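You operate a simulated robot arm through the tools that you are given. There is no shell and no other tool. Be economical: measure what you need, move in short steps, check, and stop when the job is done.

You are at the controls of a simulated robot arm. One attempt, no reset.

TASK
Blot the black tray's mix 26 cube dry on the felt pad, weigh it and put it back.
Fine: take the cup off the small scale and stand it on the bench; zero the scale before weighing; the tray's other cubes stay wet.

It is judged by the outcome, as a careful person would: the job done as asked, and still so three seconds after it is handed in. It fails if anything else is knocked over, pushed out of place, dropped, spilled or broken.

THE ROBOT
A 7-joint arm with a two-finger parallel gripper, fixed in place. Base frame: the origin is at the foot of the arm, x ahead of it, y to its left, z up; the work surface is at about z = 0. Lengths are in cm, angles in rad, forces in N, time in s.
With the tool pointing down near the work surface it reaches from about 24 to 62 cm from the base axis. Its first joint turns from -1.152 to 1.152 rad. Payload 2.6 kg.
The tool frame sits at the grasp point between the pads (the TCP): z along the fingers, y along the line on which they close. The tips reach 3 cm beyond it. The gripper opens to 9.4 cm. The fingers are 2.8 cm wide and 1 cm thick; the gripper's body (5 by 9.6 cm) begins 5.5 cm behind the TCP.
Orientation is that of the tool frame in the base frame, as [roll, pitch, yaw] about the fixed x, y, z axes, in that order (R = Rz(yaw) Ry(pitch) Rx(roll)). With the fingers straight down and closing along the base's y, the tool's x points along the base's -x, its y along +y and its z along -z.

THE INTERFACE
- The arm moves only by the tool send_rows. Its argument "commands" is a list of rows, each a list of 3 entries, a list of its own where there are three numbers: the shift along the base's x, y, z in m, then the turn, a rotation vector about the base's x, y, z in rad, then the closure in counts, from 0 (fully open) to 255 (shut). In form: [[[tx, ty, tz], [rx, ry, rz], grip], ...]. A call has 1 to 12 rows; each row shifts and turns the commanded pose from where the row before left it. A row lasts 0.2 s, in which the tool goes at most 5 cm and 0.15 rad; a call with a longer step from one row to the next is refused whole, and so is a gripper value outside its range. A pose out of reach is approached as far as the arm can. The call stops where the force on the tool passes 90 N (or 10 N more than at its start, if that is more) or the arm is blocked; 0.2 s more then pass. Each finger travels about 7.2 cm/s and halts on what it meets, pressing with about 31 N; the grip force reading is that of the motor and also rises with nothing between the fingers. The clock runs only during rows and for 0.2 s after the last one: add rows that do not move to give the fingers time. The reply holds the time, the measured pose of the TCP, the force on the tool along the base axes, the opening and the grip force, in the units named above and with some noise, and new pictures: "show" is both (left out), scene, wrist or none.
- Cameras (640 x 400 px; columns grow to the right, rows downward): "scene" is fixed at [2.29, 42.71, 56.21]; the picture's right is [-0.82, -0.58, 0.00], its down [-0.32, 0.45, -0.84] and it looks along [0.48, -0.68, -0.55] (base axes); focal length 218 px, centre (320, 200). "wrist" rides on the gripper at [7.6, 1.4, -10.2] in the tool frame; the picture's right is [-0.18, 0.98, 0.00], its down [-0.75, -0.14, -0.64] and it looks along [-0.63, -0.12, 0.77] (tool axes); focal length 243 px, centre (320, 200). There is no depth. A picture from a camera that has moved, and an enlarged one, comes with that camera's place and axes in the base frame and with its lens. The place of the scene camera against the robot may be out by one fixed shift of up to 1.2 cm in any direction.
- inspect(camera, box): a new picture of the part [left, top, right, bottom] of that camera's present view, enlarged. It takes no simulated time.
- finish_job(): hands the job in; it is judged then, once.

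Go step by step. Nothing tells you positions but the pictures and the camera data: compare them with the known pose of the tool, close in by small moves and look again before you grip or let go. The budget is 120 turns and 170 pictures, counting those below and the enlarged ones. Unless the task says otherwise, let go and move clear before handing in, and close with one line.

The tools are called after "Emit:" by a JSON object that holds its "fn" and its "kwargs". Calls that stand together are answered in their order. send_rows: Moves the arm, as the interface text tells. Its arguments: {"type":"object","properties":{"commands":{"type":"array"},"show":{"type":"string","enum":["both","scene","wrist","none"]}},"required":["commands"]} The other tools are called the same way: inspect (camera, box) takes an enlarged picture of a part of a camera's view; finish_job () hands the job in.

At the start:

```text
time: 0.0
ee_pos: [31.45, 17.93, 38.15]
tcp_rot: [3.14, -0.001, 3.141]
wrist_force: [0.4, -0.8, -0.1]
gripper_width: 9.38
gripper_force: 0.1
```

scene: 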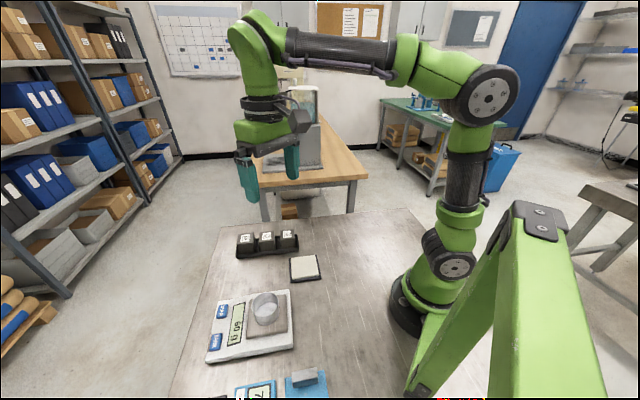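
wrist: 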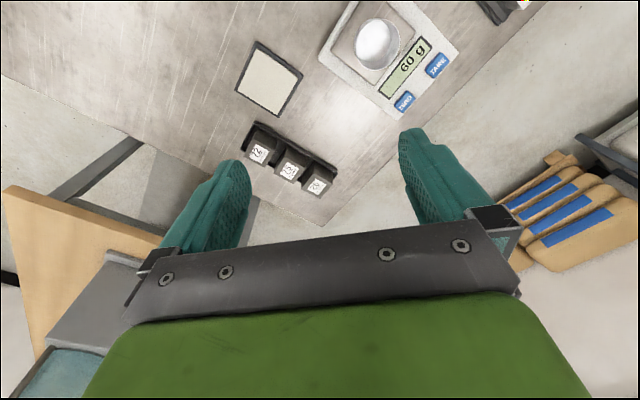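

I see a black tray with three cubes, a felt pad, a small scale with a cup reading 60 g, and more things at the picture's bottom edge. I'll enlarge these areas first.

Emit:
{"fn": "inspect", "kwargs": {"camera": "scene", "box": [190, 210, 350, 310]}}

Emit:
{"fn": "inspect", "kwargs": {"camera": "scene", "box": [190, 280, 370, 400]}}

Emit:
{"fn": "inspect", "kwargs": {"camera": "wrist", "box": [220, 100, 360, 210]}}

Emit:
{"fn": "inspect", "kwargs": {"camera": "wrist", "box": [310, 0, 550, 150]}}

```text
4.00 times, centred on (270, 260) of scene
camera zoom: at [2.29, 42.71, 56.21], right [-0.82, -0.58, 0.0], down [-0.32, 0.45, -0.84], along [0.48, -0.68, -0.55], focal length 874 px, centre (520, -40)
```

zoom: 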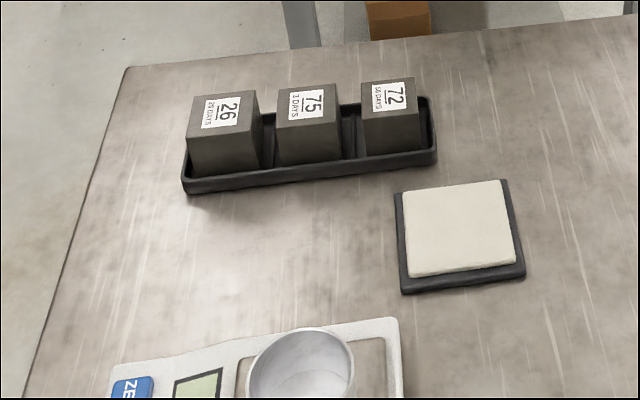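

```text
3.33 times, centred on (280, 340) of scene
camera zoom: at [2.29, 42.71, 56.21], right [-0.82, -0.58, 0.0], down [-0.32, 0.45, -0.84], along [0.48, -0.68, -0.55], focal length 728 px, centre (453, -267)
```

zoom: 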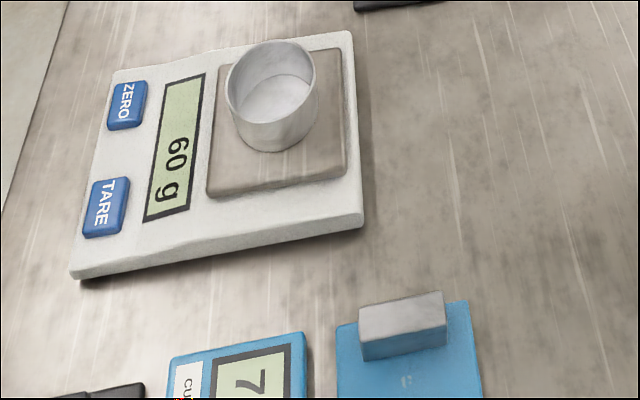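

```text
3.64 times, centred on (290, 155) of wrist
camera zoom: at [23.72, 19.43, 48.36], right [0.18, 0.98, 0.0], down [0.75, -0.14, 0.64], along [0.63, -0.12, -0.77], focal length 882 px, centre (429, 364)
```

zoom: 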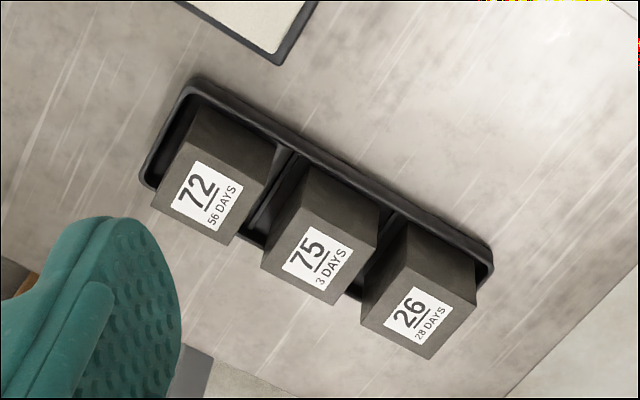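

```text
2.67 times, centred on (430, 75) of wrist
camera zoom: at [23.72, 19.43, 48.36], right [0.18, 0.98, 0.0], down [0.75, -0.14, 0.64], along [0.63, -0.12, -0.77], focal length 647 px, centre (27, 533)
```

zoom: 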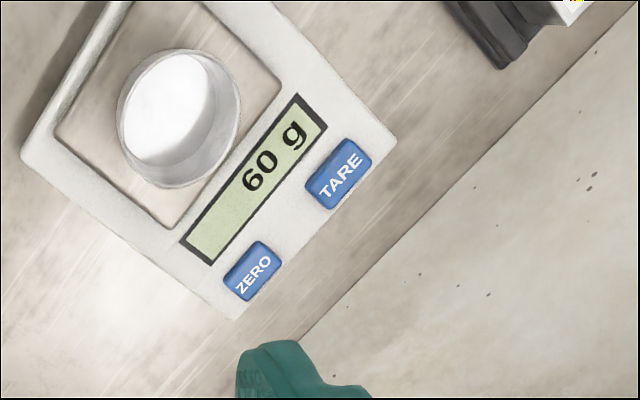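

Reading the layout from the wrist view: tray cubes 72, 75 and 26 sit at about (45,3), (50,8) and (55,12.6). The pad is at about (33,8.5), the cup at about (31,27), ZERO at about (41,32). Next I move over the cup for a closer look.

Emit:
{"fn": "send_rows", "kwargs": {"commands": [[[0, 0.03, -0.03], [0, 0, 0], 0], [[0, 0.03, -0.03], [0, 0, 0], 0], [[-0.01, 0.03, -0.03], [0, 0, 0], 0], [[0, 0, -0.03], [0, 0, 0], 0], [[0, 0, 0], [0, 0, 0], 0]]}}

```text
time: 1.2
ee_pos: [30.55, 26.73, 26.24]
tcp_rot: [-3.141, -0.001, -3.141]
wrist_force: [1.1, -0.1, -0.6]
gripper_width: 9.4
gripper_force: 0.0
camera wrist: at [22.78, 28.26, 36.53], right [0.18, 0.98, 0.0], down [0.75, -0.14, 0.64], along [0.63, -0.12, -0.77], focal length 243 px, centre (320, 200)
```

scene: 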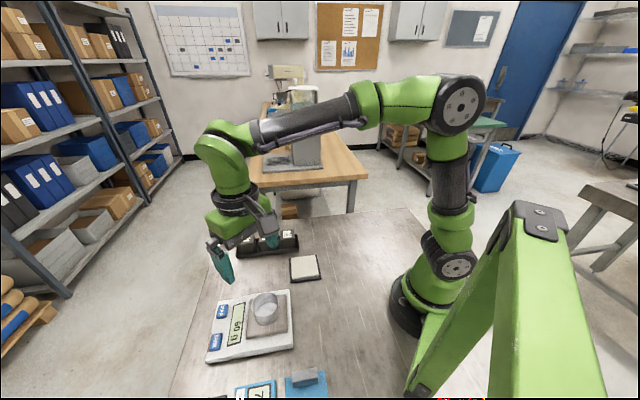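
wrist: 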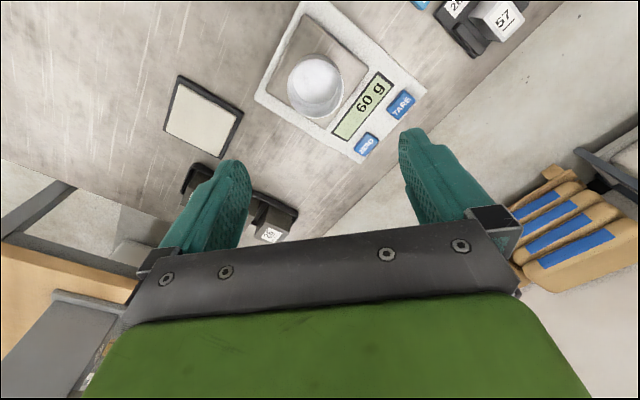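

The cup is ahead of the tool, and there's another tray with a pale cube near the far corner. I'll enlarge both.

Emit:
{"fn": "inspect", "kwargs": {"camera": "wrist", "box": [250, 0, 440, 165]}}

Emit:
{"fn": "inspect", "kwargs": {"camera": "wrist", "box": [400, 0, 560, 100]}}

```text
2.42 times, centred on (345, 82) of wrist
camera zoom: at [22.78, 28.26, 36.53], right [0.18, 0.98, 0.0], down [0.75, -0.14, 0.64], along [0.63, -0.12, -0.77], focal length 588 px, centre (259, 485)
```

zoom: 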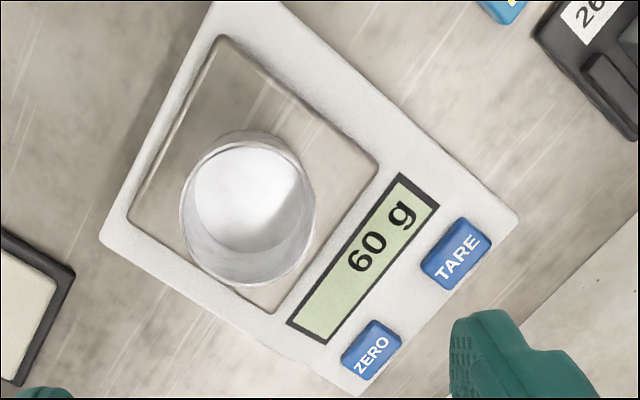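

```text
4.00 times, centred on (480, 50) of wrist
camera zoom: at [22.78, 28.26, 36.53], right [0.18, 0.98, 0.0], down [0.75, -0.14, 0.64], along [0.63, -0.12, -0.77], focal length 970 px, centre (-320, 800)
```

zoom: 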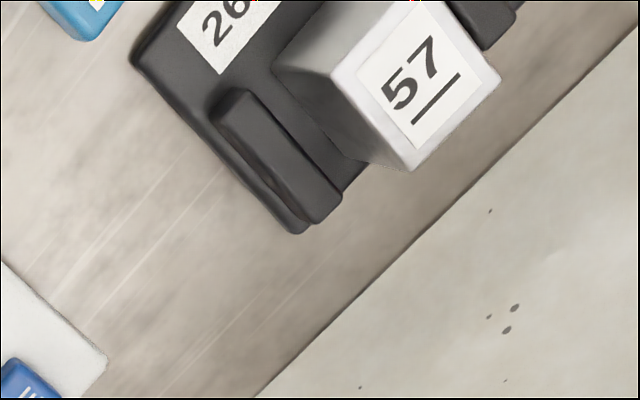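

The cup's rim centre is near (30.5, 26.2), with the rim at z about 7.5–8 and about 6.4 cm across. The tool is almost over it. I descend to just above the rim and check.

Emit:
{"fn": "send_rows", "kwargs": {"commands": [[[0, -0.004, -0.04], [0, 0, 0], 0], [[0, 0, -0.04], [0, 0, 0], 0], [[0, 0, -0.045], [0, 0, 0], 0], [[0, 0, 0], [0, 0, 0], 0]]}}

Emit:
{"fn": "inspect", "kwargs": {"camera": "scene", "box": [190, 220, 350, 370]}}

```text
time: 2.2
ee_pos: [30.5, 26.33, 13.61]
tcp_rot: [-3.14, -0.001, -3.14]
wrist_force: [-0.9, 0.1, 1.2]
gripper_width: 9.43
gripper_force: 0.1
camera wrist: at [22.86, 27.9, 23.83], right [0.18, 0.98, 0.0], down [0.75, -0.14, 0.64], along [0.63, -0.12, -0.77], focal length 243 px, centre (320, 200)
```

scene: 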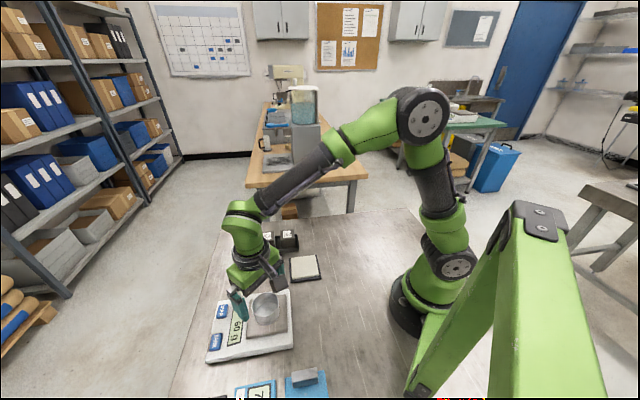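
wrist: 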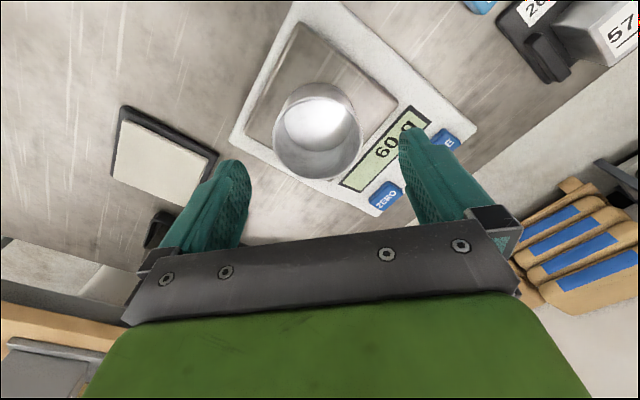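

```text
2.67 times, centred on (270, 295) of scene
camera zoom: at [2.29, 42.71, 56.21], right [-0.82, -0.58, 0.0], down [-0.32, 0.45, -0.84], along [0.48, -0.68, -0.55], focal length 582 px, centre (453, -53)
```

zoom: 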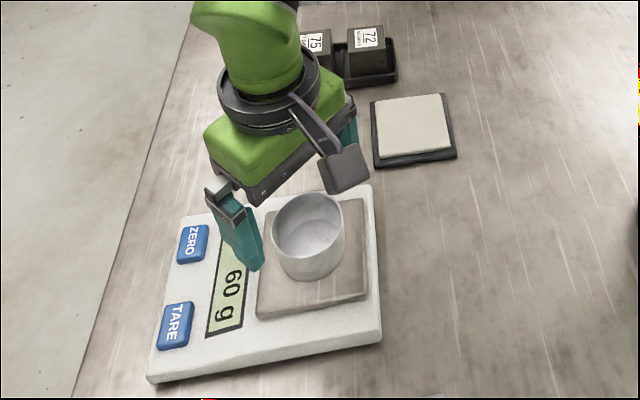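

The cup lines up between the fingers at (30.4, 26.3). I lower to z≈7 so the tips stay above the platform, then close gently.

Emit:
{"fn": "send_rows", "kwargs": {"commands": [[[0, 0, -0.035], [0, 0, 0], 0], [[0, 0, -0.03], [0, 0, 0], 0], [[0, 0, 0], [0, 0, 0], 0]]}}

Emit:
{"fn": "inspect", "kwargs": {"camera": "scene", "box": [190, 220, 350, 370]}}

```text
time: 3.0
ee_pos: [30.57, 26.44, 7.3]
tcp_rot: [3.141, 0.004, 3.14]
wrist_force: [-6.8, -6.4, 29.5]
gripper_width: 9.39
gripper_force: 0.0
camera wrist: at [22.83, 27.99, 17.54], right [0.19, 0.98, 0.0], down [0.75, -0.14, 0.64], along [0.63, -0.12, -0.77], focal length 243 px, centre (320, 200)
```

scene: 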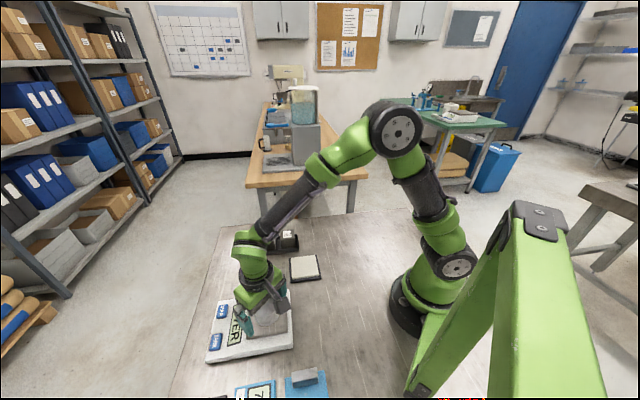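
wrist: 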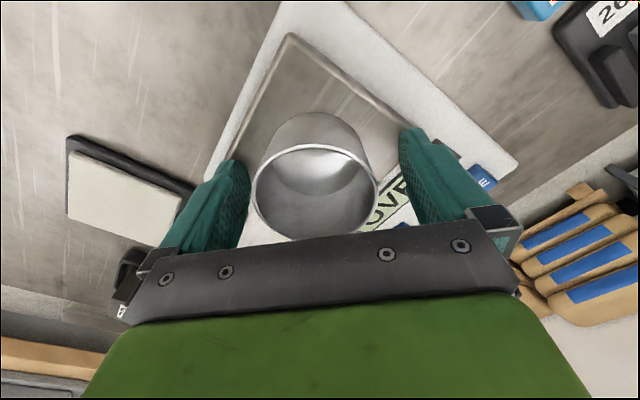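

```text
2.67 times, centred on (270, 295) of scene
camera zoom: at [2.28, 42.7, 56.22], right [-0.82, -0.58, 0.0], down [-0.32, 0.45, -0.84], along [0.48, -0.68, -0.55], focal length 582 px, centre (453, -53)
```

zoom: 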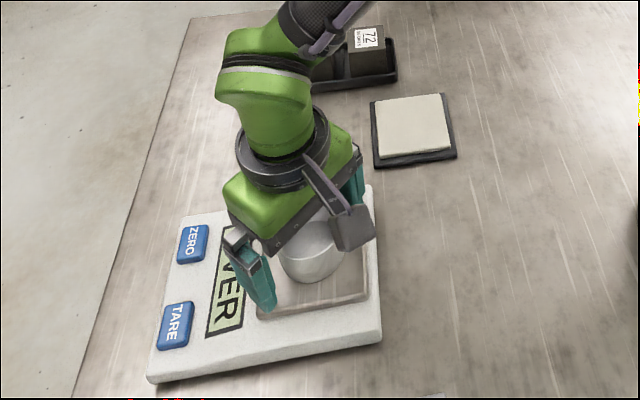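

The tips touched the platform (29 N, the display reads OVER), so the platform is at z≈4.3. I'll raise by 1 cm and then close.

Emit:
{"fn": "send_rows", "kwargs": {"commands": [[[0, 0, 0.01], [0, 0, 0], 0], [[0, 0, 0], [0, 0, 0], 0]]}}

Emit:
{"fn": "inspect", "kwargs": {"camera": "wrist", "box": [200, 80, 460, 260]}}

```text
time: 3.6
ee_pos: [30.46, 26.42, 8.1]
tcp_rot: [3.141, 0.0, -3.141]
wrist_force: [-0.4, -0.1, 0.2]
gripper_width: 9.42
gripper_force: 0.0
camera wrist: at [22.82, 27.92, 18.36], right [0.18, 0.98, 0.0], down [0.75, -0.14, 0.64], along [0.63, -0.12, -0.77], focal length 243 px, centre (320, 200)
```

scene: 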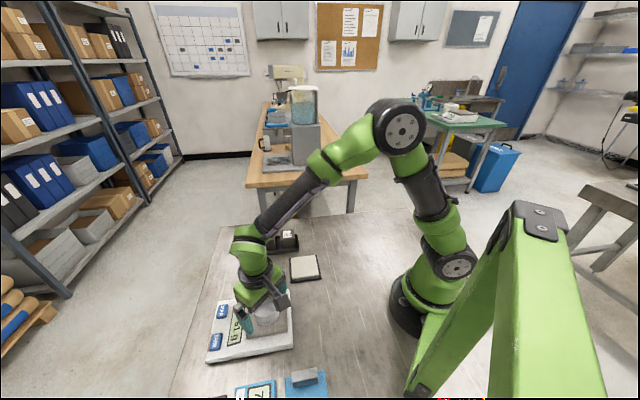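
wrist: 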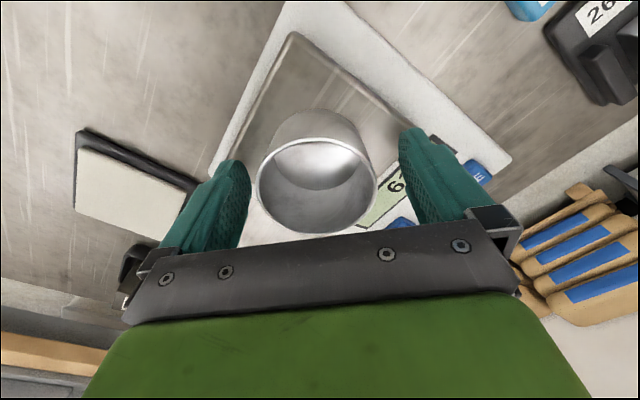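

```text
2.22 times, centred on (330, 170) of wrist
camera zoom: at [22.82, 27.92, 18.36], right [0.18, 0.98, 0.0], down [0.75, -0.14, 0.64], along [0.63, -0.12, -0.77], focal length 539 px, centre (298, 267)
```

zoom: 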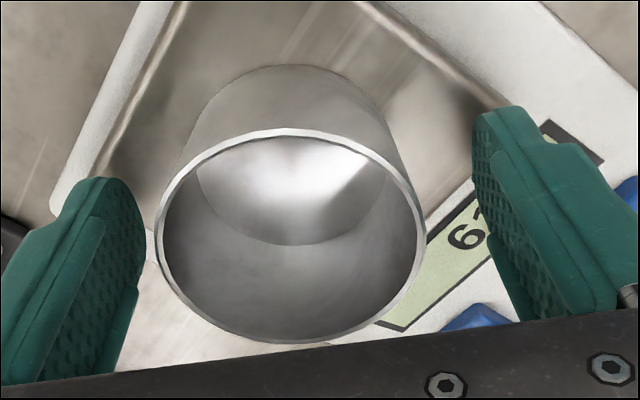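

The cup is centred between the fingers with its rim at z≈7.8. I lower 3 mm and close.

Emit:
{"fn": "send_rows", "kwargs": {"commands": [[[0, 0, -0.003], [0, 0, 0], 0], [[0, 0, 0], [0, 0, 0], 60], [[0, 0, 0], [0, 0, 0], 85], [[0, 0, 0], [0, 0, 0], 115], [[0, 0, 0], [0, 0, 0], 115], [[0, 0, 0], [0, 0, 0], 115]], "show": "wrist"}}

```text
time: 5.0
ee_pos: [30.52, 26.39, 7.91]
tcp_rot: [-3.141, -0.001, -3.141]
wrist_force: [0.1, 0.0, -0.4]
gripper_width: 6.0
gripper_force: 30.9
camera wrist: at [22.76, 27.92, 18.1], right [0.18, 0.98, 0.0], down [0.75, -0.14, 0.64], along [0.63, -0.12, -0.77], focal length 243 px, centre (320, 200)
```

wrist: 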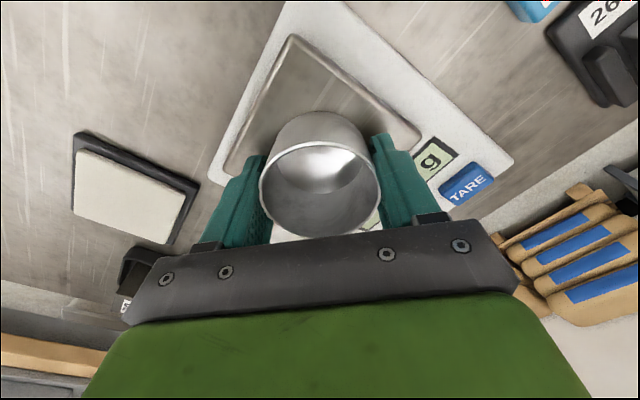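

The cup is held at 6.0 cm with 31 N. I lift it and carry it to the free bench spot near (42, 17.5).

Emit:
{"fn": "send_rows", "kwargs": {"commands": [[[0, 0, 0.03], [0, 0, 0], 115], [[0, 0, 0.04], [0, 0, 0], 115], [[0.03, -0.025, 0.01], [0, 0, 0], 115], [[0.035, -0.03, 0], [0, 0, 0], 115], [[0.03, -0.025, 0], [0, 0, 0], 115], [[0.02, -0.009, 0], [0, 0, 0], 115], [[0, 0, 0], [0, 0, 0], 115]]}}

```text
time: 6.6
ee_pos: [41.75, 17.51, 15.72]
tcp_rot: [-3.141, 0.001, 3.141]
wrist_force: [0.2, -0.2, 0.2]
gripper_width: 6.01
gripper_force: 31.0
camera wrist: at [34.08, 19.04, 25.99], right [0.18, 0.98, 0.0], down [0.75, -0.14, 0.64], along [0.63, -0.12, -0.77], focal length 243 px, centre (320, 200)
```

scene: 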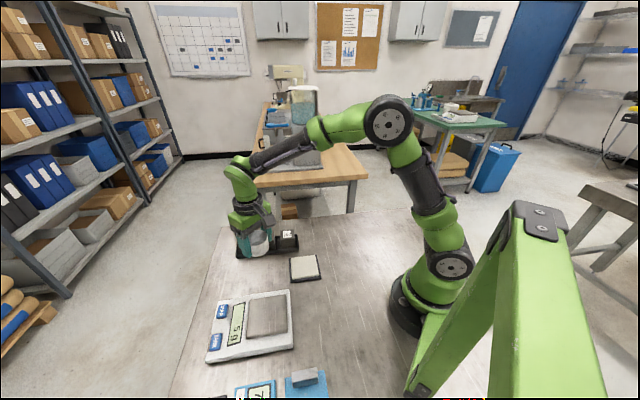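
wrist: 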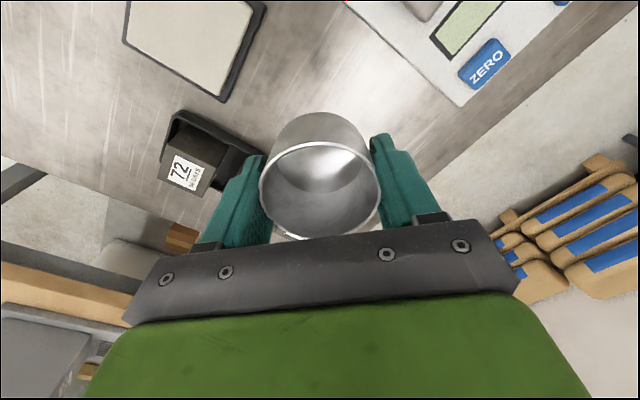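

The path and spot look clear; the nearest things are the tray and the scale, each over 7 cm away. I lower most of the way and check the scale's display.

Emit:
{"fn": "send_rows", "kwargs": {"commands": [[[0, 0, -0.04], [0, 0, 0], 115], [[0, 0, -0.04], [0, 0, 0], 115], [[0, 0, -0.025], [0, 0, 0], 115], [[0, 0, 0], [0, 0, 0], 115]]}}

Emit:
{"fn": "inspect", "kwargs": {"camera": "scene", "box": [190, 210, 350, 370]}}

```text
time: 7.6
ee_pos: [41.69, 17.56, 5.25]
tcp_rot: [3.141, -0.001, 3.14]
wrist_force: [0.2, -0.2, -0.7]
gripper_width: 6.0
gripper_force: 30.9
camera wrist: at [34.02, 19.17, 15.55], right [0.18, 0.98, 0.0], down [0.75, -0.14, 0.64], along [0.63, -0.12, -0.77], focal length 243 px, centre (320, 200)
```

scene: 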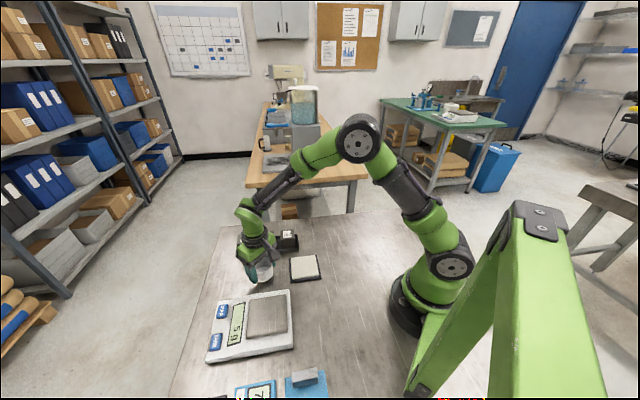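
wrist: 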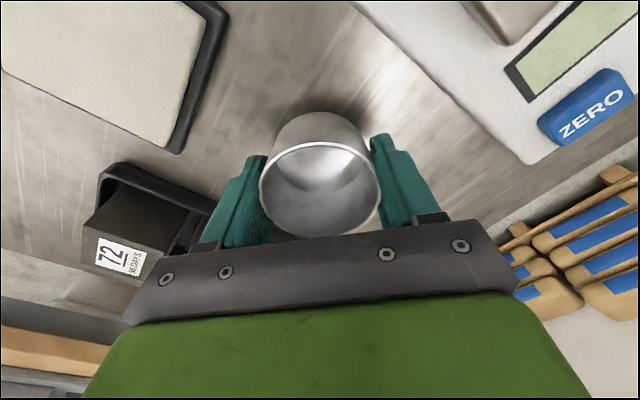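

```text
2.50 times, centred on (270, 290) of scene
camera zoom: at [2.29, 42.71, 56.21], right [-0.82, -0.58, 0.0], down [-0.32, 0.45, -0.84], along [0.48, -0.68, -0.55], focal length 546 px, centre (445, -25)
```

zoom: 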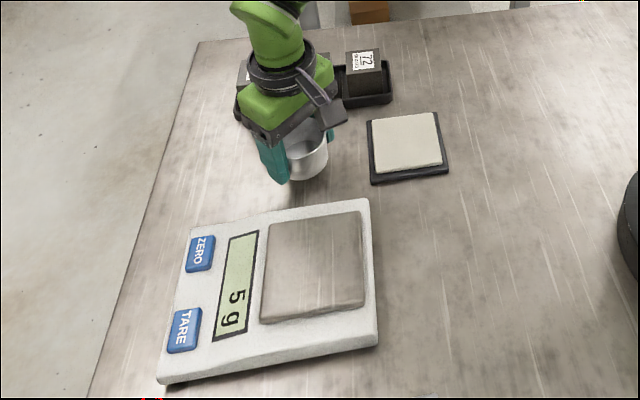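

The empty scale reads 5 g, so it does need zeroing. Now I lower the cup gently until it touches the bench.

Emit:
{"fn": "send_rows", "kwargs": {"commands": [[[0, 0, -0.005], [0, 0, 0], 115], [[0, 0, -0.004], [0, 0, 0], 115], [[0, 0, -0.003], [0, 0, 0], 115], [[0, 0, 0], [0, 0, 0], 115]], "show": "scene"}}

```text
time: 8.6
ee_pos: [41.8, 17.56, 4.21]
tcp_rot: [3.141, 0.0, 3.141]
wrist_force: [0.9, 0.8, -0.2]
gripper_width: 5.98
gripper_force: 30.6
```

scene: 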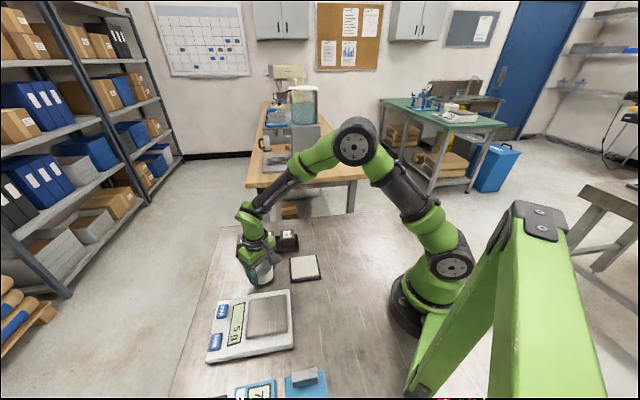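

No contact yet at z=4.2, so I continue down in millimetres.

Emit:
{"fn": "send_rows", "kwargs": {"commands": [[[0, 0, -0.002], [0, 0, 0], 115], [[0, 0, -0.002], [0, 0, 0], 115], [[0, 0, 0], [0, 0, 0], 115]], "show": "none"}}

Emit:
{"fn": "send_rows", "kwargs": {"commands": [[[0, 0, -0.0015], [0, 0, 0], 115], [[0, 0, 0], [0, 0, 0], 115]], "show": "none"}}

```text
time: 9.4
ee_pos: [41.81, 17.56, 3.68]
tcp_rot: [3.141, 0.0, 3.141]
wrist_force: [0.0, -0.3, -0.3]
gripper_width: 5.99
gripper_force: 31.1
```

```text
time: 10.0
ee_pos: [41.81, 17.63, 3.56]
tcp_rot: [-3.141, 0.0, 3.141]
wrist_force: [-0.1, -0.6, 0.1]
gripper_width: 5.99
gripper_force: 30.8
```

Emit:
{"fn": "send_rows", "kwargs": {"commands": [[[0, 0, -0.0015], [0, 0, 0], 115], [[0, 0, 0], [0, 0, 0], 115]], "show": "none"}}

Emit:
{"fn": "inspect", "kwargs": {"camera": "scene", "box": [220, 220, 300, 300]}}

```text
time: 10.6
ee_pos: [41.92, 17.62, 3.41]
tcp_rot: [3.141, 0.0, 3.141]
wrist_force: [0.7, 0.5, -0.5]
gripper_width: 6.02
gripper_force: 31.2
```

```text
5.00 times, centred on (260, 260) of scene
camera zoom: at [2.29, 42.71, 56.21], right [-0.82, -0.58, 0.0], down [-0.32, 0.45, -0.84], along [0.48, -0.68, -0.55], focal length 1092 px, centre (620, -100)
```

zoom: 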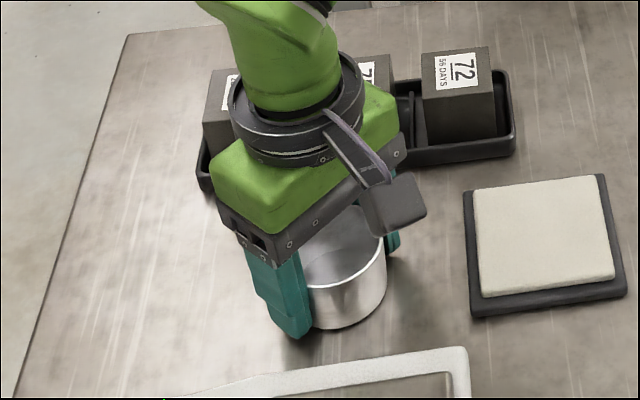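

Emit:
{"fn": "send_rows", "kwargs": {"commands": [[[0, 0, -0.002], [0, 0, 0], 115], [[0, 0, 0], [0, 0, 0], 115]], "show": "none"}}

Emit:
{"fn": "send_rows", "kwargs": {"commands": [[[0, 0, -0.0015], [0, 0, 0], 115], [[0, 0, 0], [0, 0, 0], 115]], "show": "none"}}

```text
time: 11.2
ee_pos: [41.98, 17.59, 3.27]
tcp_rot: [-3.141, 0.0, 3.141]
wrist_force: [-4.0, -1.1, 9.5]
gripper_width: 6.0
gripper_force: 31.0
```

```text
time: 11.8
ee_pos: [41.92, 17.58, 3.26]
tcp_rot: [3.14, 0.003, 3.141]
wrist_force: [-3.6, 0.6, 20.6]
gripper_width: 6.02
gripper_force: 30.6
```

The cup touched the bench at z≈3.27. I ease off the pressure and open.

Emit:
{"fn": "send_rows", "kwargs": {"commands": [[[0, 0, 0.002], [0, 0, 0], 115], [[0, 0, 0], [0, 0, 0], 115], [[0, 0, 0], [0, 0, 0], 80], [[0, 0, 0], [0, 0, 0], 50], [[0, 0, 0], [0, 0, 0], 0], [[0, 0, 0], [0, 0, 0], 0]]}}

```text
time: 13.2
ee_pos: [41.93, 17.62, 3.32]
tcp_rot: [-3.141, 0.002, 3.141]
wrist_force: [0.2, -0.3, -0.6]
gripper_width: 9.4
gripper_force: 0.1
camera wrist: at [34.24, 19.16, 13.54], right [0.18, 0.98, 0.0], down [0.75, -0.14, 0.64], along [0.63, -0.12, -0.77], focal length 243 px, centre (320, 200)
```

scene: 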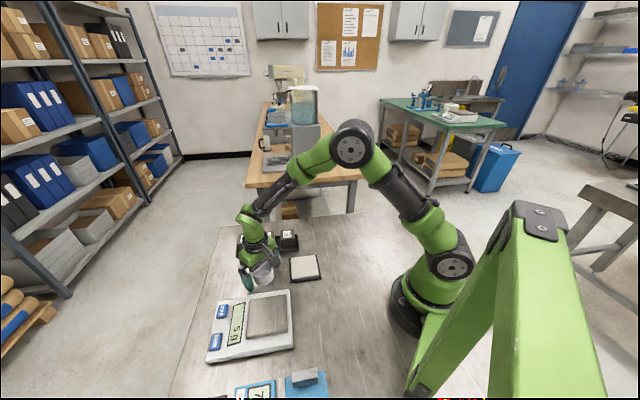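
wrist: 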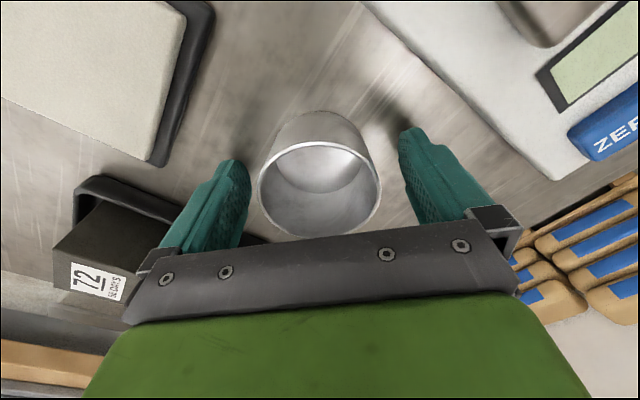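

The cup stands on its own and is clear of the fingers. I go straight up, then move toward ZERO at about (41, 31.8), turning the tool 45° to match the scale and tray and closing the fingers on the way.

Emit:
{"fn": "send_rows", "kwargs": {"commands": [[[0, 0, 0.03], [0, 0, 0], 0], [[0, 0, 0.04], [0, 0, 0], 0], [[0, 0, 0.04], [0, 0, 0], 0], [[0, 0.03, 0], [0, 0, 0.131], 0], [[0, 0.03, 0], [0, 0, 0.131], 100], [[0, 0.03, 0], [0, 0, 0.131], 255], [[0, 0.03, 0], [0, 0, 0.131], 255], [[-0.01, 0.02, 0], [0, 0, 0.131], 255], [[0, 0, 0], [0, 0, 0.13], 255], [[0, 0, 0], [0, 0, 0], 255]]}}

Emit:
{"fn": "inspect", "kwargs": {"camera": "scene", "box": [190, 210, 350, 370]}}

```text
time: 15.4
ee_pos: [40.86, 31.62, 14.26]
tcp_rot: [3.141, 0.001, -2.354]
wrist_force: [0.0, 0.1, 0.0]
gripper_width: 0.0
gripper_force: 30.7
camera wrist: at [34.48, 27.25, 24.53], right [-0.57, 0.82, 0.0], down [0.63, 0.43, 0.64], along [0.53, 0.36, -0.77], focal length 243 px, centre (320, 200)
```

scene: 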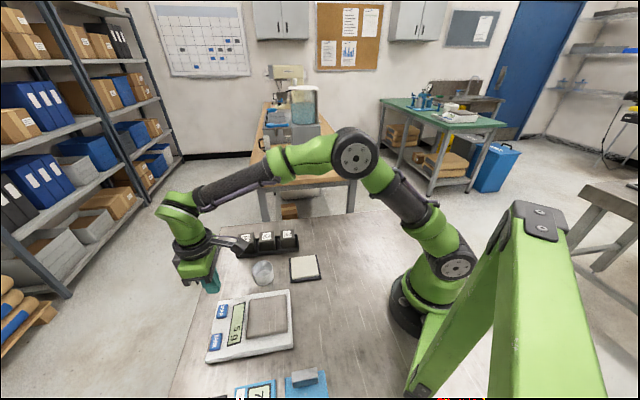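
wrist: 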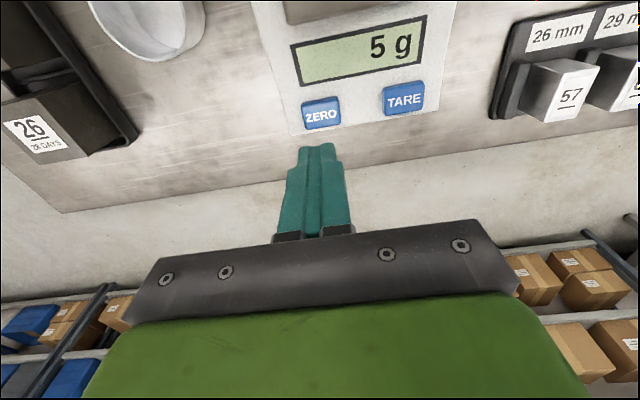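

```text
2.50 times, centred on (270, 290) of scene
camera zoom: at [2.29, 42.71, 56.21], right [-0.82, -0.58, 0.0], down [-0.32, 0.45, -0.84], along [0.48, -0.68, -0.55], focal length 546 px, centre (445, -25)
```

zoom: 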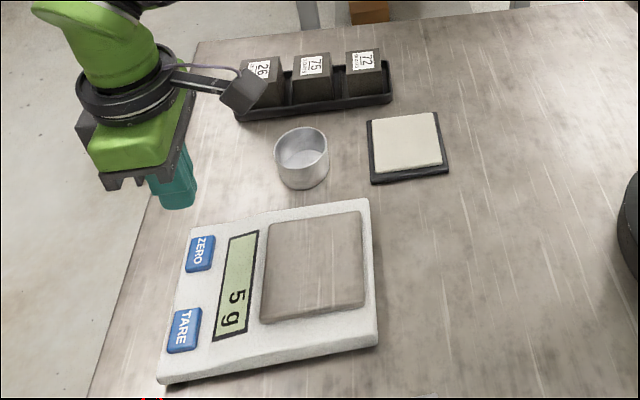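

ZERO's centre comes out at about (41.5, 32.0) with its top at z≈2. I shift slightly and descend to just above it.

Emit:
{"fn": "send_rows", "kwargs": {"commands": [[[0.006, 0.004, -0.04], [0, 0, 0], 255], [[0, 0, -0.035], [0, 0, 0], 255], [[0, 0, 0], [0, 0, 0], 255]]}}

Emit:
{"fn": "inspect", "kwargs": {"camera": "scene", "box": [190, 270, 290, 370]}}

Emit:
{"fn": "inspect", "kwargs": {"camera": "wrist", "box": [250, 80, 410, 200]}}

```text
time: 16.2
ee_pos: [41.5, 31.95, 6.64]
tcp_rot: [-3.14, 0.0, -2.355]
wrist_force: [0.4, 0.5, -0.1]
gripper_width: 0.04
gripper_force: 30.7
camera wrist: at [35.08, 27.7, 17.01], right [-0.56, 0.83, 0.0], down [0.63, 0.43, 0.64], along [0.53, 0.36, -0.77], focal length 243 px, centre (320, 200)
```

scene: 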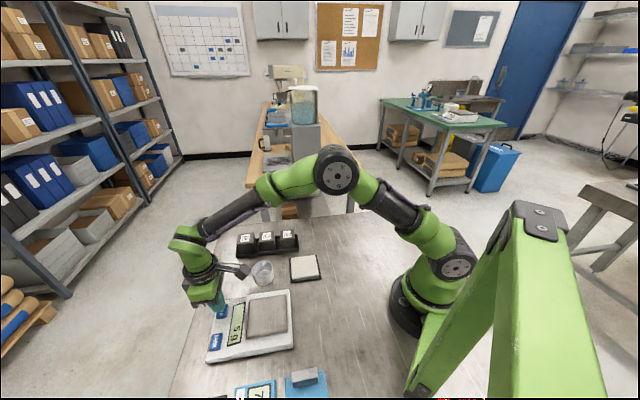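
wrist: 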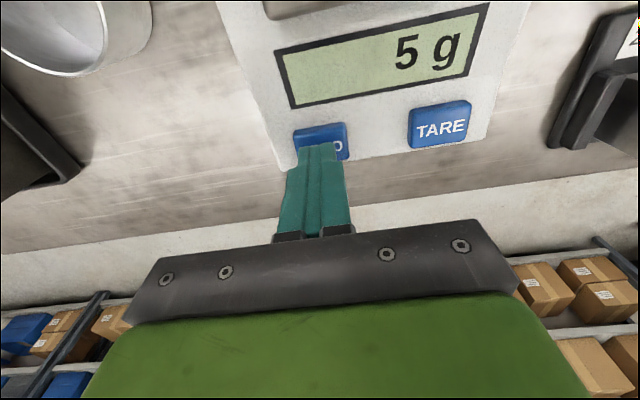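

```text
4.00 times, centred on (240, 320) of scene
camera zoom: at [2.29, 42.71, 56.21], right [-0.82, -0.58, 0.0], down [-0.32, 0.45, -0.84], along [0.48, -0.68, -0.55], focal length 874 px, centre (640, -280)
```

zoom: 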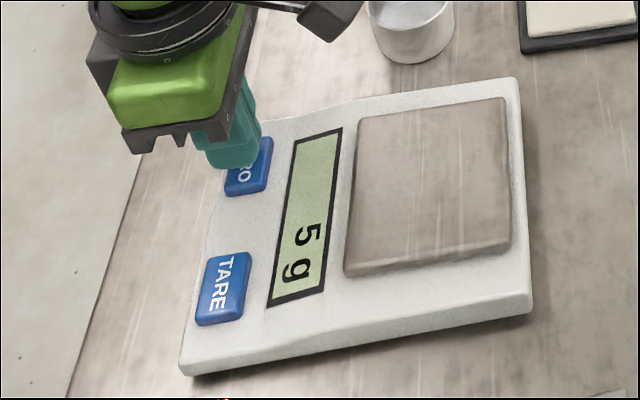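

```text
3.33 times, centred on (330, 140) of wrist
camera zoom: at [35.08, 27.7, 17.01], right [-0.56, 0.83, 0.0], down [0.63, 0.43, 0.64], along [0.53, 0.36, -0.77], focal length 809 px, centre (287, 400)
```

zoom: 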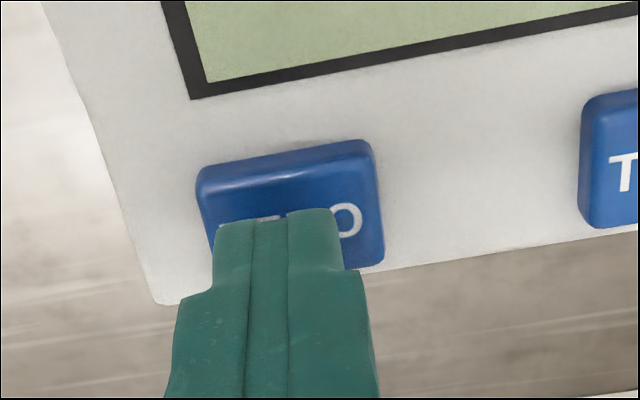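

The fingertips are over the button. I nudge 3 mm toward its centre and press in small steps.

Emit:
{"fn": "send_rows", "kwargs": {"commands": [[[-0.003, -0.001, 0], [0, 0, 0], 255], [[0, 0, -0.005], [0, 0, 0], 255], [[0, 0, -0.003], [0, 0, 0], 255], [[0, 0, -0.002], [0, 0, 0], 255], [[0, 0, 0], [0, 0, 0], 255]], "show": "wrist"}}

```text
time: 17.4
ee_pos: [41.2, 31.8, 5.86]
tcp_rot: [3.142, 0.002, -2.356]
wrist_force: [1.2, 2.0, 1.7]
gripper_width: 0.02
gripper_force: 31.2
camera wrist: at [34.77, 27.6, 16.08], right [-0.56, 0.83, 0.0], down [0.63, 0.43, 0.64], along [0.53, 0.36, -0.77], focal length 243 px, centre (320, 200)
```

wrist: 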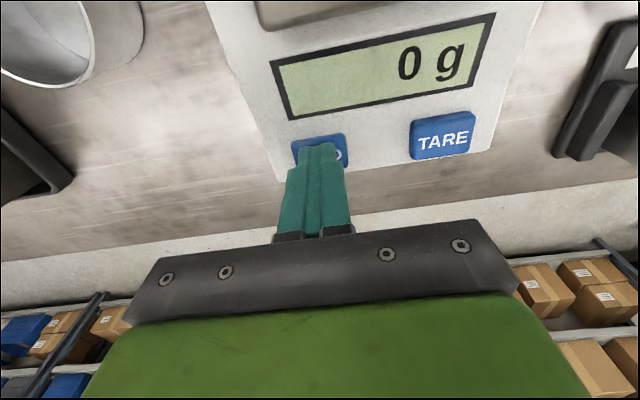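

The display reads 0 g. I lift off, open the gripper and go toward cube 26.

Emit:
{"fn": "send_rows", "kwargs": {"commands": [[[0, 0, 0.03], [0, 0, 0], 255], [[0, 0, 0.045], [0, 0, 0], 255], [[0, 0, 0.045], [0, 0, 0], 255], [[0.02, -0.035, 0.01], [0, 0, 0], 150], [[0.025, -0.035, 0], [0, 0, 0], 50], [[0.025, -0.035, 0], [0, 0, 0], 0], [[0.025, -0.035, 0], [0, 0, 0], 0], [[0.025, -0.035, 0], [0, 0, 0], 0], [[0.015, -0.015, 0], [0, 0, 0], 0], [[0, 0, 0], [0, 0, 0], 0]]}}

Emit:
{"fn": "inspect", "kwargs": {"camera": "scene", "box": [190, 220, 350, 370]}}

```text
time: 19.6
ee_pos: [54.65, 12.75, 19.09]
tcp_rot: [-3.14, 0.0, -2.355]
wrist_force: [-0.1, 0.3, 0.8]
gripper_width: 9.39
gripper_force: 0.0
camera wrist: at [48.24, 8.54, 29.25], right [-0.56, 0.83, 0.0], down [0.63, 0.43, 0.64], along [0.53, 0.36, -0.77], focal length 243 px, centre (320, 200)
```

scene: 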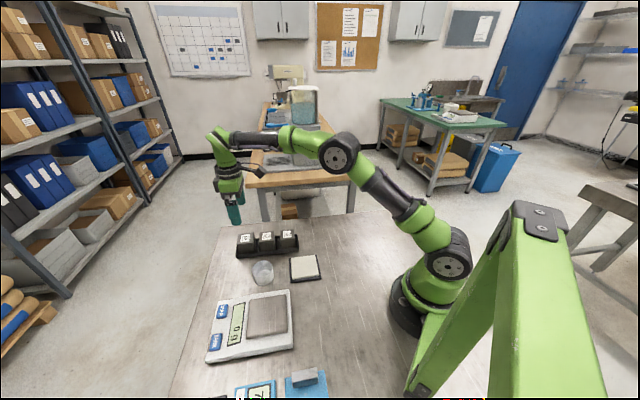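
wrist: 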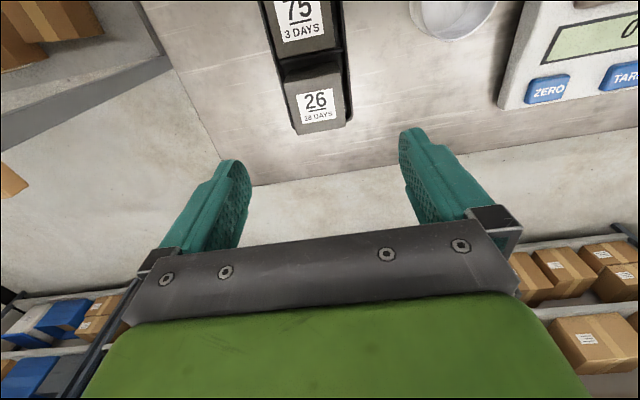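

```text
2.67 times, centred on (270, 295) of scene
camera zoom: at [2.29, 42.71, 56.21], right [-0.82, -0.58, 0.0], down [-0.32, 0.45, -0.84], along [0.48, -0.68, -0.55], focal length 582 px, centre (453, -53)
```

zoom: 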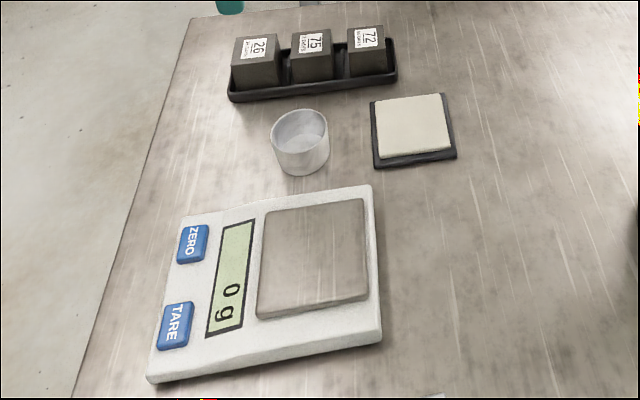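

Cube 26 is at about (55.0, 12.8), right under the tool. I'll enlarge to refine its position and turn.

Emit:
{"fn": "inspect", "kwargs": {"camera": "wrist", "box": [240, 0, 400, 150]}}

```text
2.67 times, centred on (320, 75) of wrist
camera zoom: at [48.24, 8.54, 29.25], right [-0.56, 0.83, 0.0], down [0.63, 0.43, 0.64], along [0.53, 0.36, -0.77], focal length 647 px, centre (320, 533)
```

zoom: 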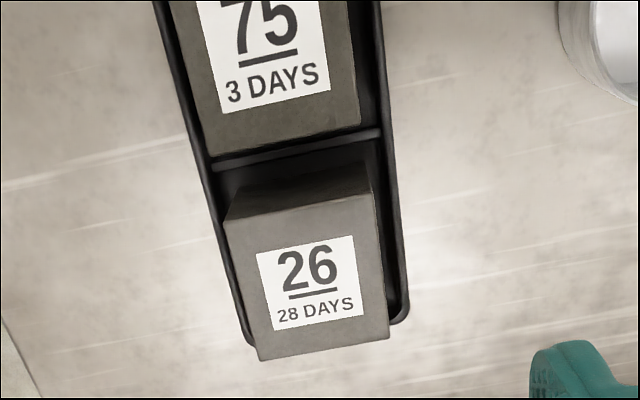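

The cube is about 5 cm wide with its top at about 5.5, centred at (55.05, 12.8). The tray rim is wider, so the tips must stay above it. I descend to just above the cube's top and check.

Emit:
{"fn": "send_rows", "kwargs": {"commands": [[[0.004, 0.001, -0.04], [0, 0, -0.018], 0], [[0, 0, -0.04], [0, 0, 0], 0], [[0, 0, -0.015], [0, 0, 0], 0], [[0, 0, 0], [0, 0, 0], 0]]}}

Emit:
{"fn": "inspect", "kwargs": {"camera": "wrist", "box": [200, 0, 460, 230]}}

Emit:
{"fn": "inspect", "kwargs": {"camera": "scene", "box": [215, 210, 315, 290]}}

```text
time: 20.6
ee_pos: [55.05, 13.07, 9.22]
tcp_rot: [3.141, -0.001, -2.373]
wrist_force: [0.1, 0.3, 0.4]
gripper_width: 9.41
gripper_force: 0.0
camera wrist: at [48.58, 8.94, 19.49], right [-0.55, 0.84, 0.0], down [0.64, 0.42, 0.64], along [0.54, 0.35, -0.77], focal length 243 px, centre (320, 200)
```

scene: 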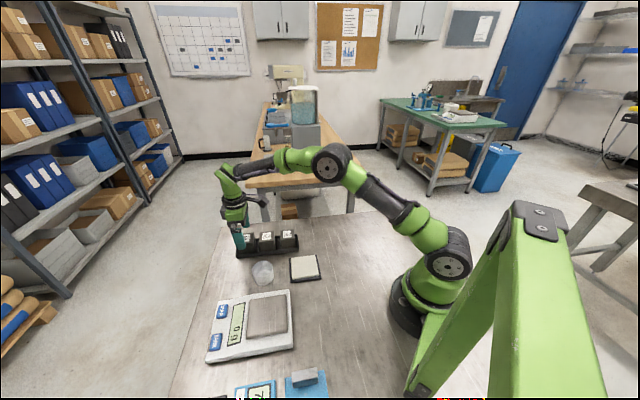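
wrist: 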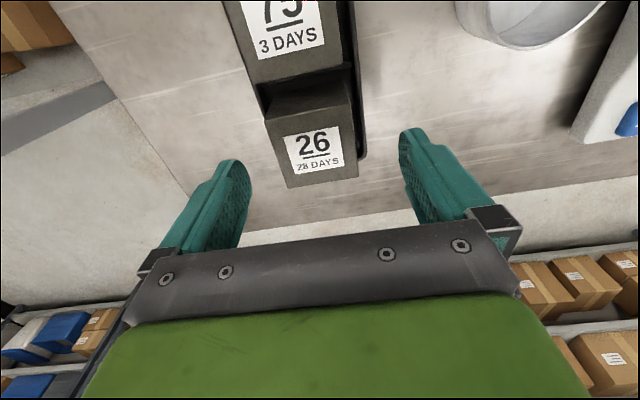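

```text
1.74 times, centred on (330, 115) of wrist
camera zoom: at [48.58, 8.94, 19.49], right [-0.55, 0.84, 0.0], down [0.64, 0.42, 0.64], along [0.54, 0.35, -0.77], focal length 422 px, centre (303, 348)
```

zoom: 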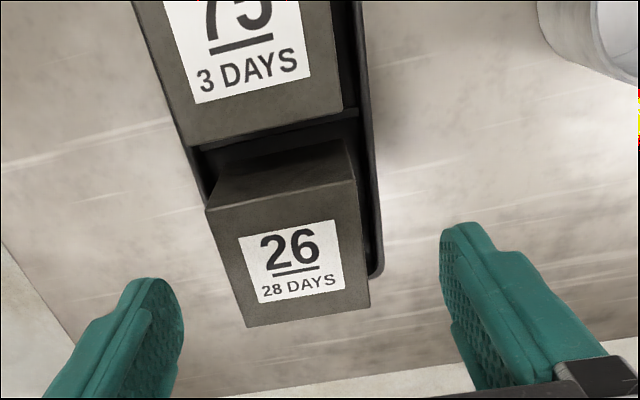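

```text
5.00 times, centred on (265, 250) of scene
camera zoom: at [2.29, 42.71, 56.21], right [-0.82, -0.58, 0.0], down [-0.32, 0.45, -0.84], along [0.48, -0.68, -0.55], focal length 1092 px, centre (595, -50)
```

zoom: 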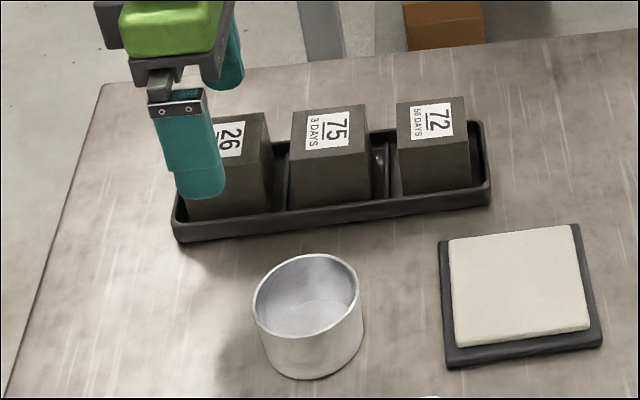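

The cube centre holds at (55.05, 12.76) and the turn matches at 44°. I correct 3 mm, descend with the tips beside the cube but above the tray rim, and check before closing.

Emit:
{"fn": "send_rows", "kwargs": {"commands": [[[0, -0.003, -0.02], [0, 0, 0], 0], [[0, 0, -0.02], [0, 0, 0], 0], [[0, 0, 0], [0, 0, 0], 0]]}}

Emit:
{"fn": "inspect", "kwargs": {"camera": "scene", "box": [215, 210, 315, 290]}}

```text
time: 21.4
ee_pos: [54.97, 12.57, 5.36]
tcp_rot: [3.141, 0.002, -2.375]
wrist_force: [-0.4, -1.5, -0.3]
gripper_width: 9.43
gripper_force: 0.0
camera wrist: at [48.47, 8.54, 15.56], right [-0.55, 0.84, 0.0], down [0.64, 0.42, 0.64], along [0.54, 0.35, -0.77], focal length 243 px, centre (320, 200)
```

scene: 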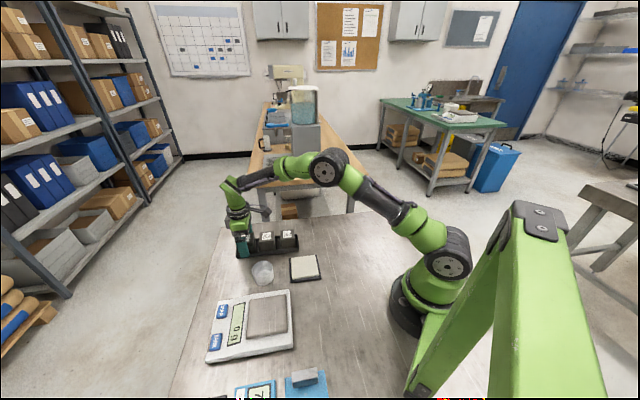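
wrist: 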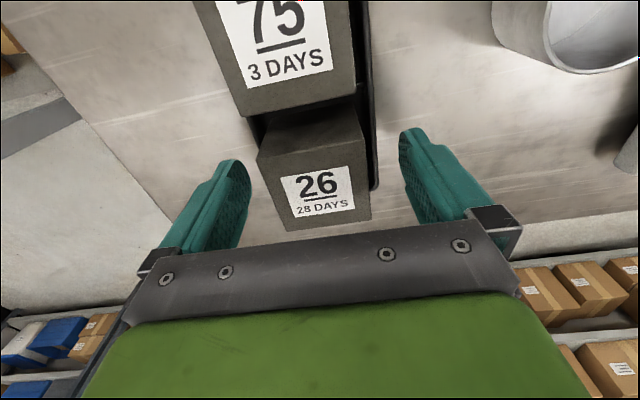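

```text
5.00 times, centred on (265, 250) of scene
camera zoom: at [2.29, 42.71, 56.21], right [-0.82, -0.58, 0.0], down [-0.32, 0.45, -0.84], along [0.48, -0.68, -0.55], focal length 1092 px, centre (595, -50)
```

zoom: 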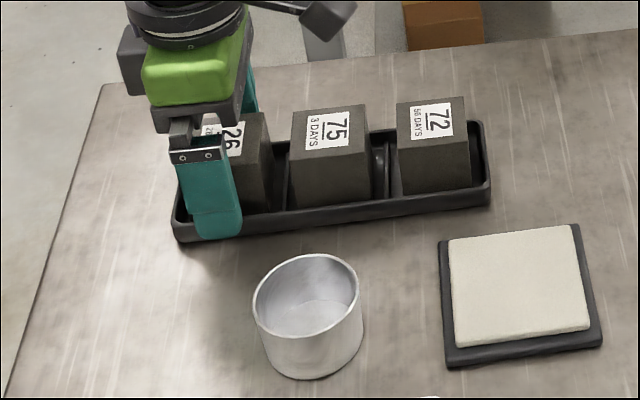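

The tips sit beside the cube, above the rim. I close on it and lift slightly to check the hold.

Emit:
{"fn": "send_rows", "kwargs": {"commands": [[[0, 0.001, -0.002], [0, 0, 0], 50], [[0, 0, 0], [0, 0, 0], 90], [[0, 0, 0], [0, 0, 0], 120], [[0, 0, 0], [0, 0, 0], 150], [[0, 0, 0], [0, 0, 0], 150], [[0, 0, 0], [0, 0, 0], 150]], "show": "wrist"}}

```text
time: 22.8
ee_pos: [55.01, 12.87, 5.13]
tcp_rot: [3.141, -0.001, -2.374]
wrist_force: [0.7, -1.6, -0.4]
gripper_width: 5.63
gripper_force: 31.3
camera wrist: at [48.5, 8.65, 15.38], right [-0.55, 0.84, 0.0], down [0.64, 0.42, 0.64], along [0.54, 0.35, -0.77], focal length 243 px, centre (320, 200)
```

wrist: 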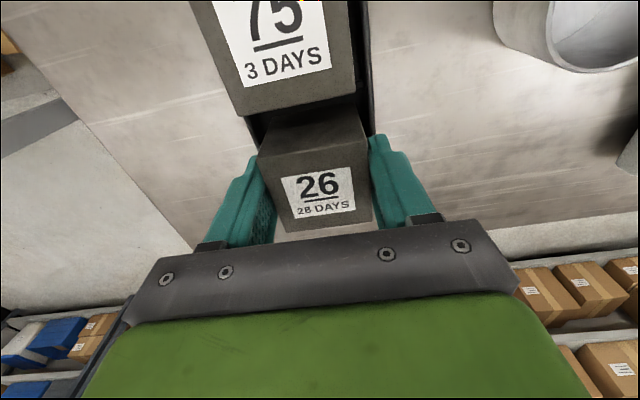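

Emit:
{"fn": "inspect", "kwargs": {"camera": "wrist", "box": [200, 80, 440, 250]}}

Emit:
{"fn": "inspect", "kwargs": {"camera": "scene", "box": [225, 210, 295, 270]}}

```text
2.35 times, centred on (320, 165) of wrist
camera zoom: at [48.5, 8.65, 15.38], right [-0.55, 0.84, 0.0], down [0.64, 0.42, 0.64], along [0.54, 0.35, -0.77], focal length 571 px, centre (320, 282)
```

zoom: 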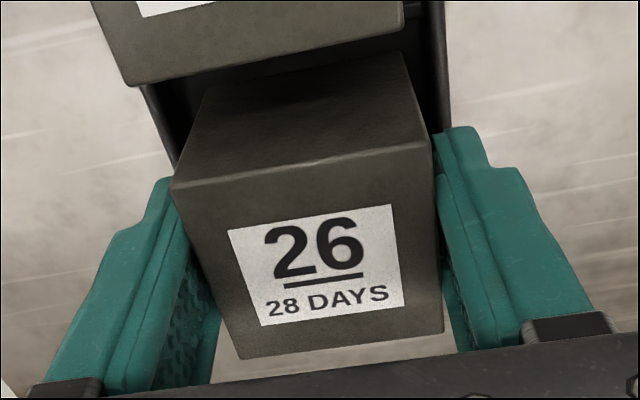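

```text
6.67 times, centred on (260, 240) of scene
camera zoom: at [2.29, 42.71, 56.21], right [-0.82, -0.58, 0.0], down [-0.32, 0.45, -0.84], along [0.48, -0.68, -0.55], focal length 1456 px, centre (720, -67)
```

zoom: 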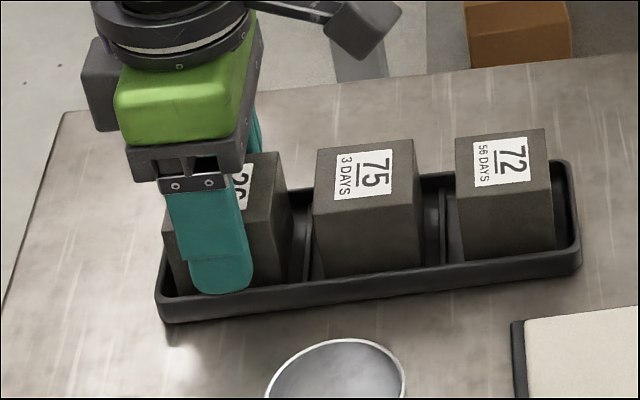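

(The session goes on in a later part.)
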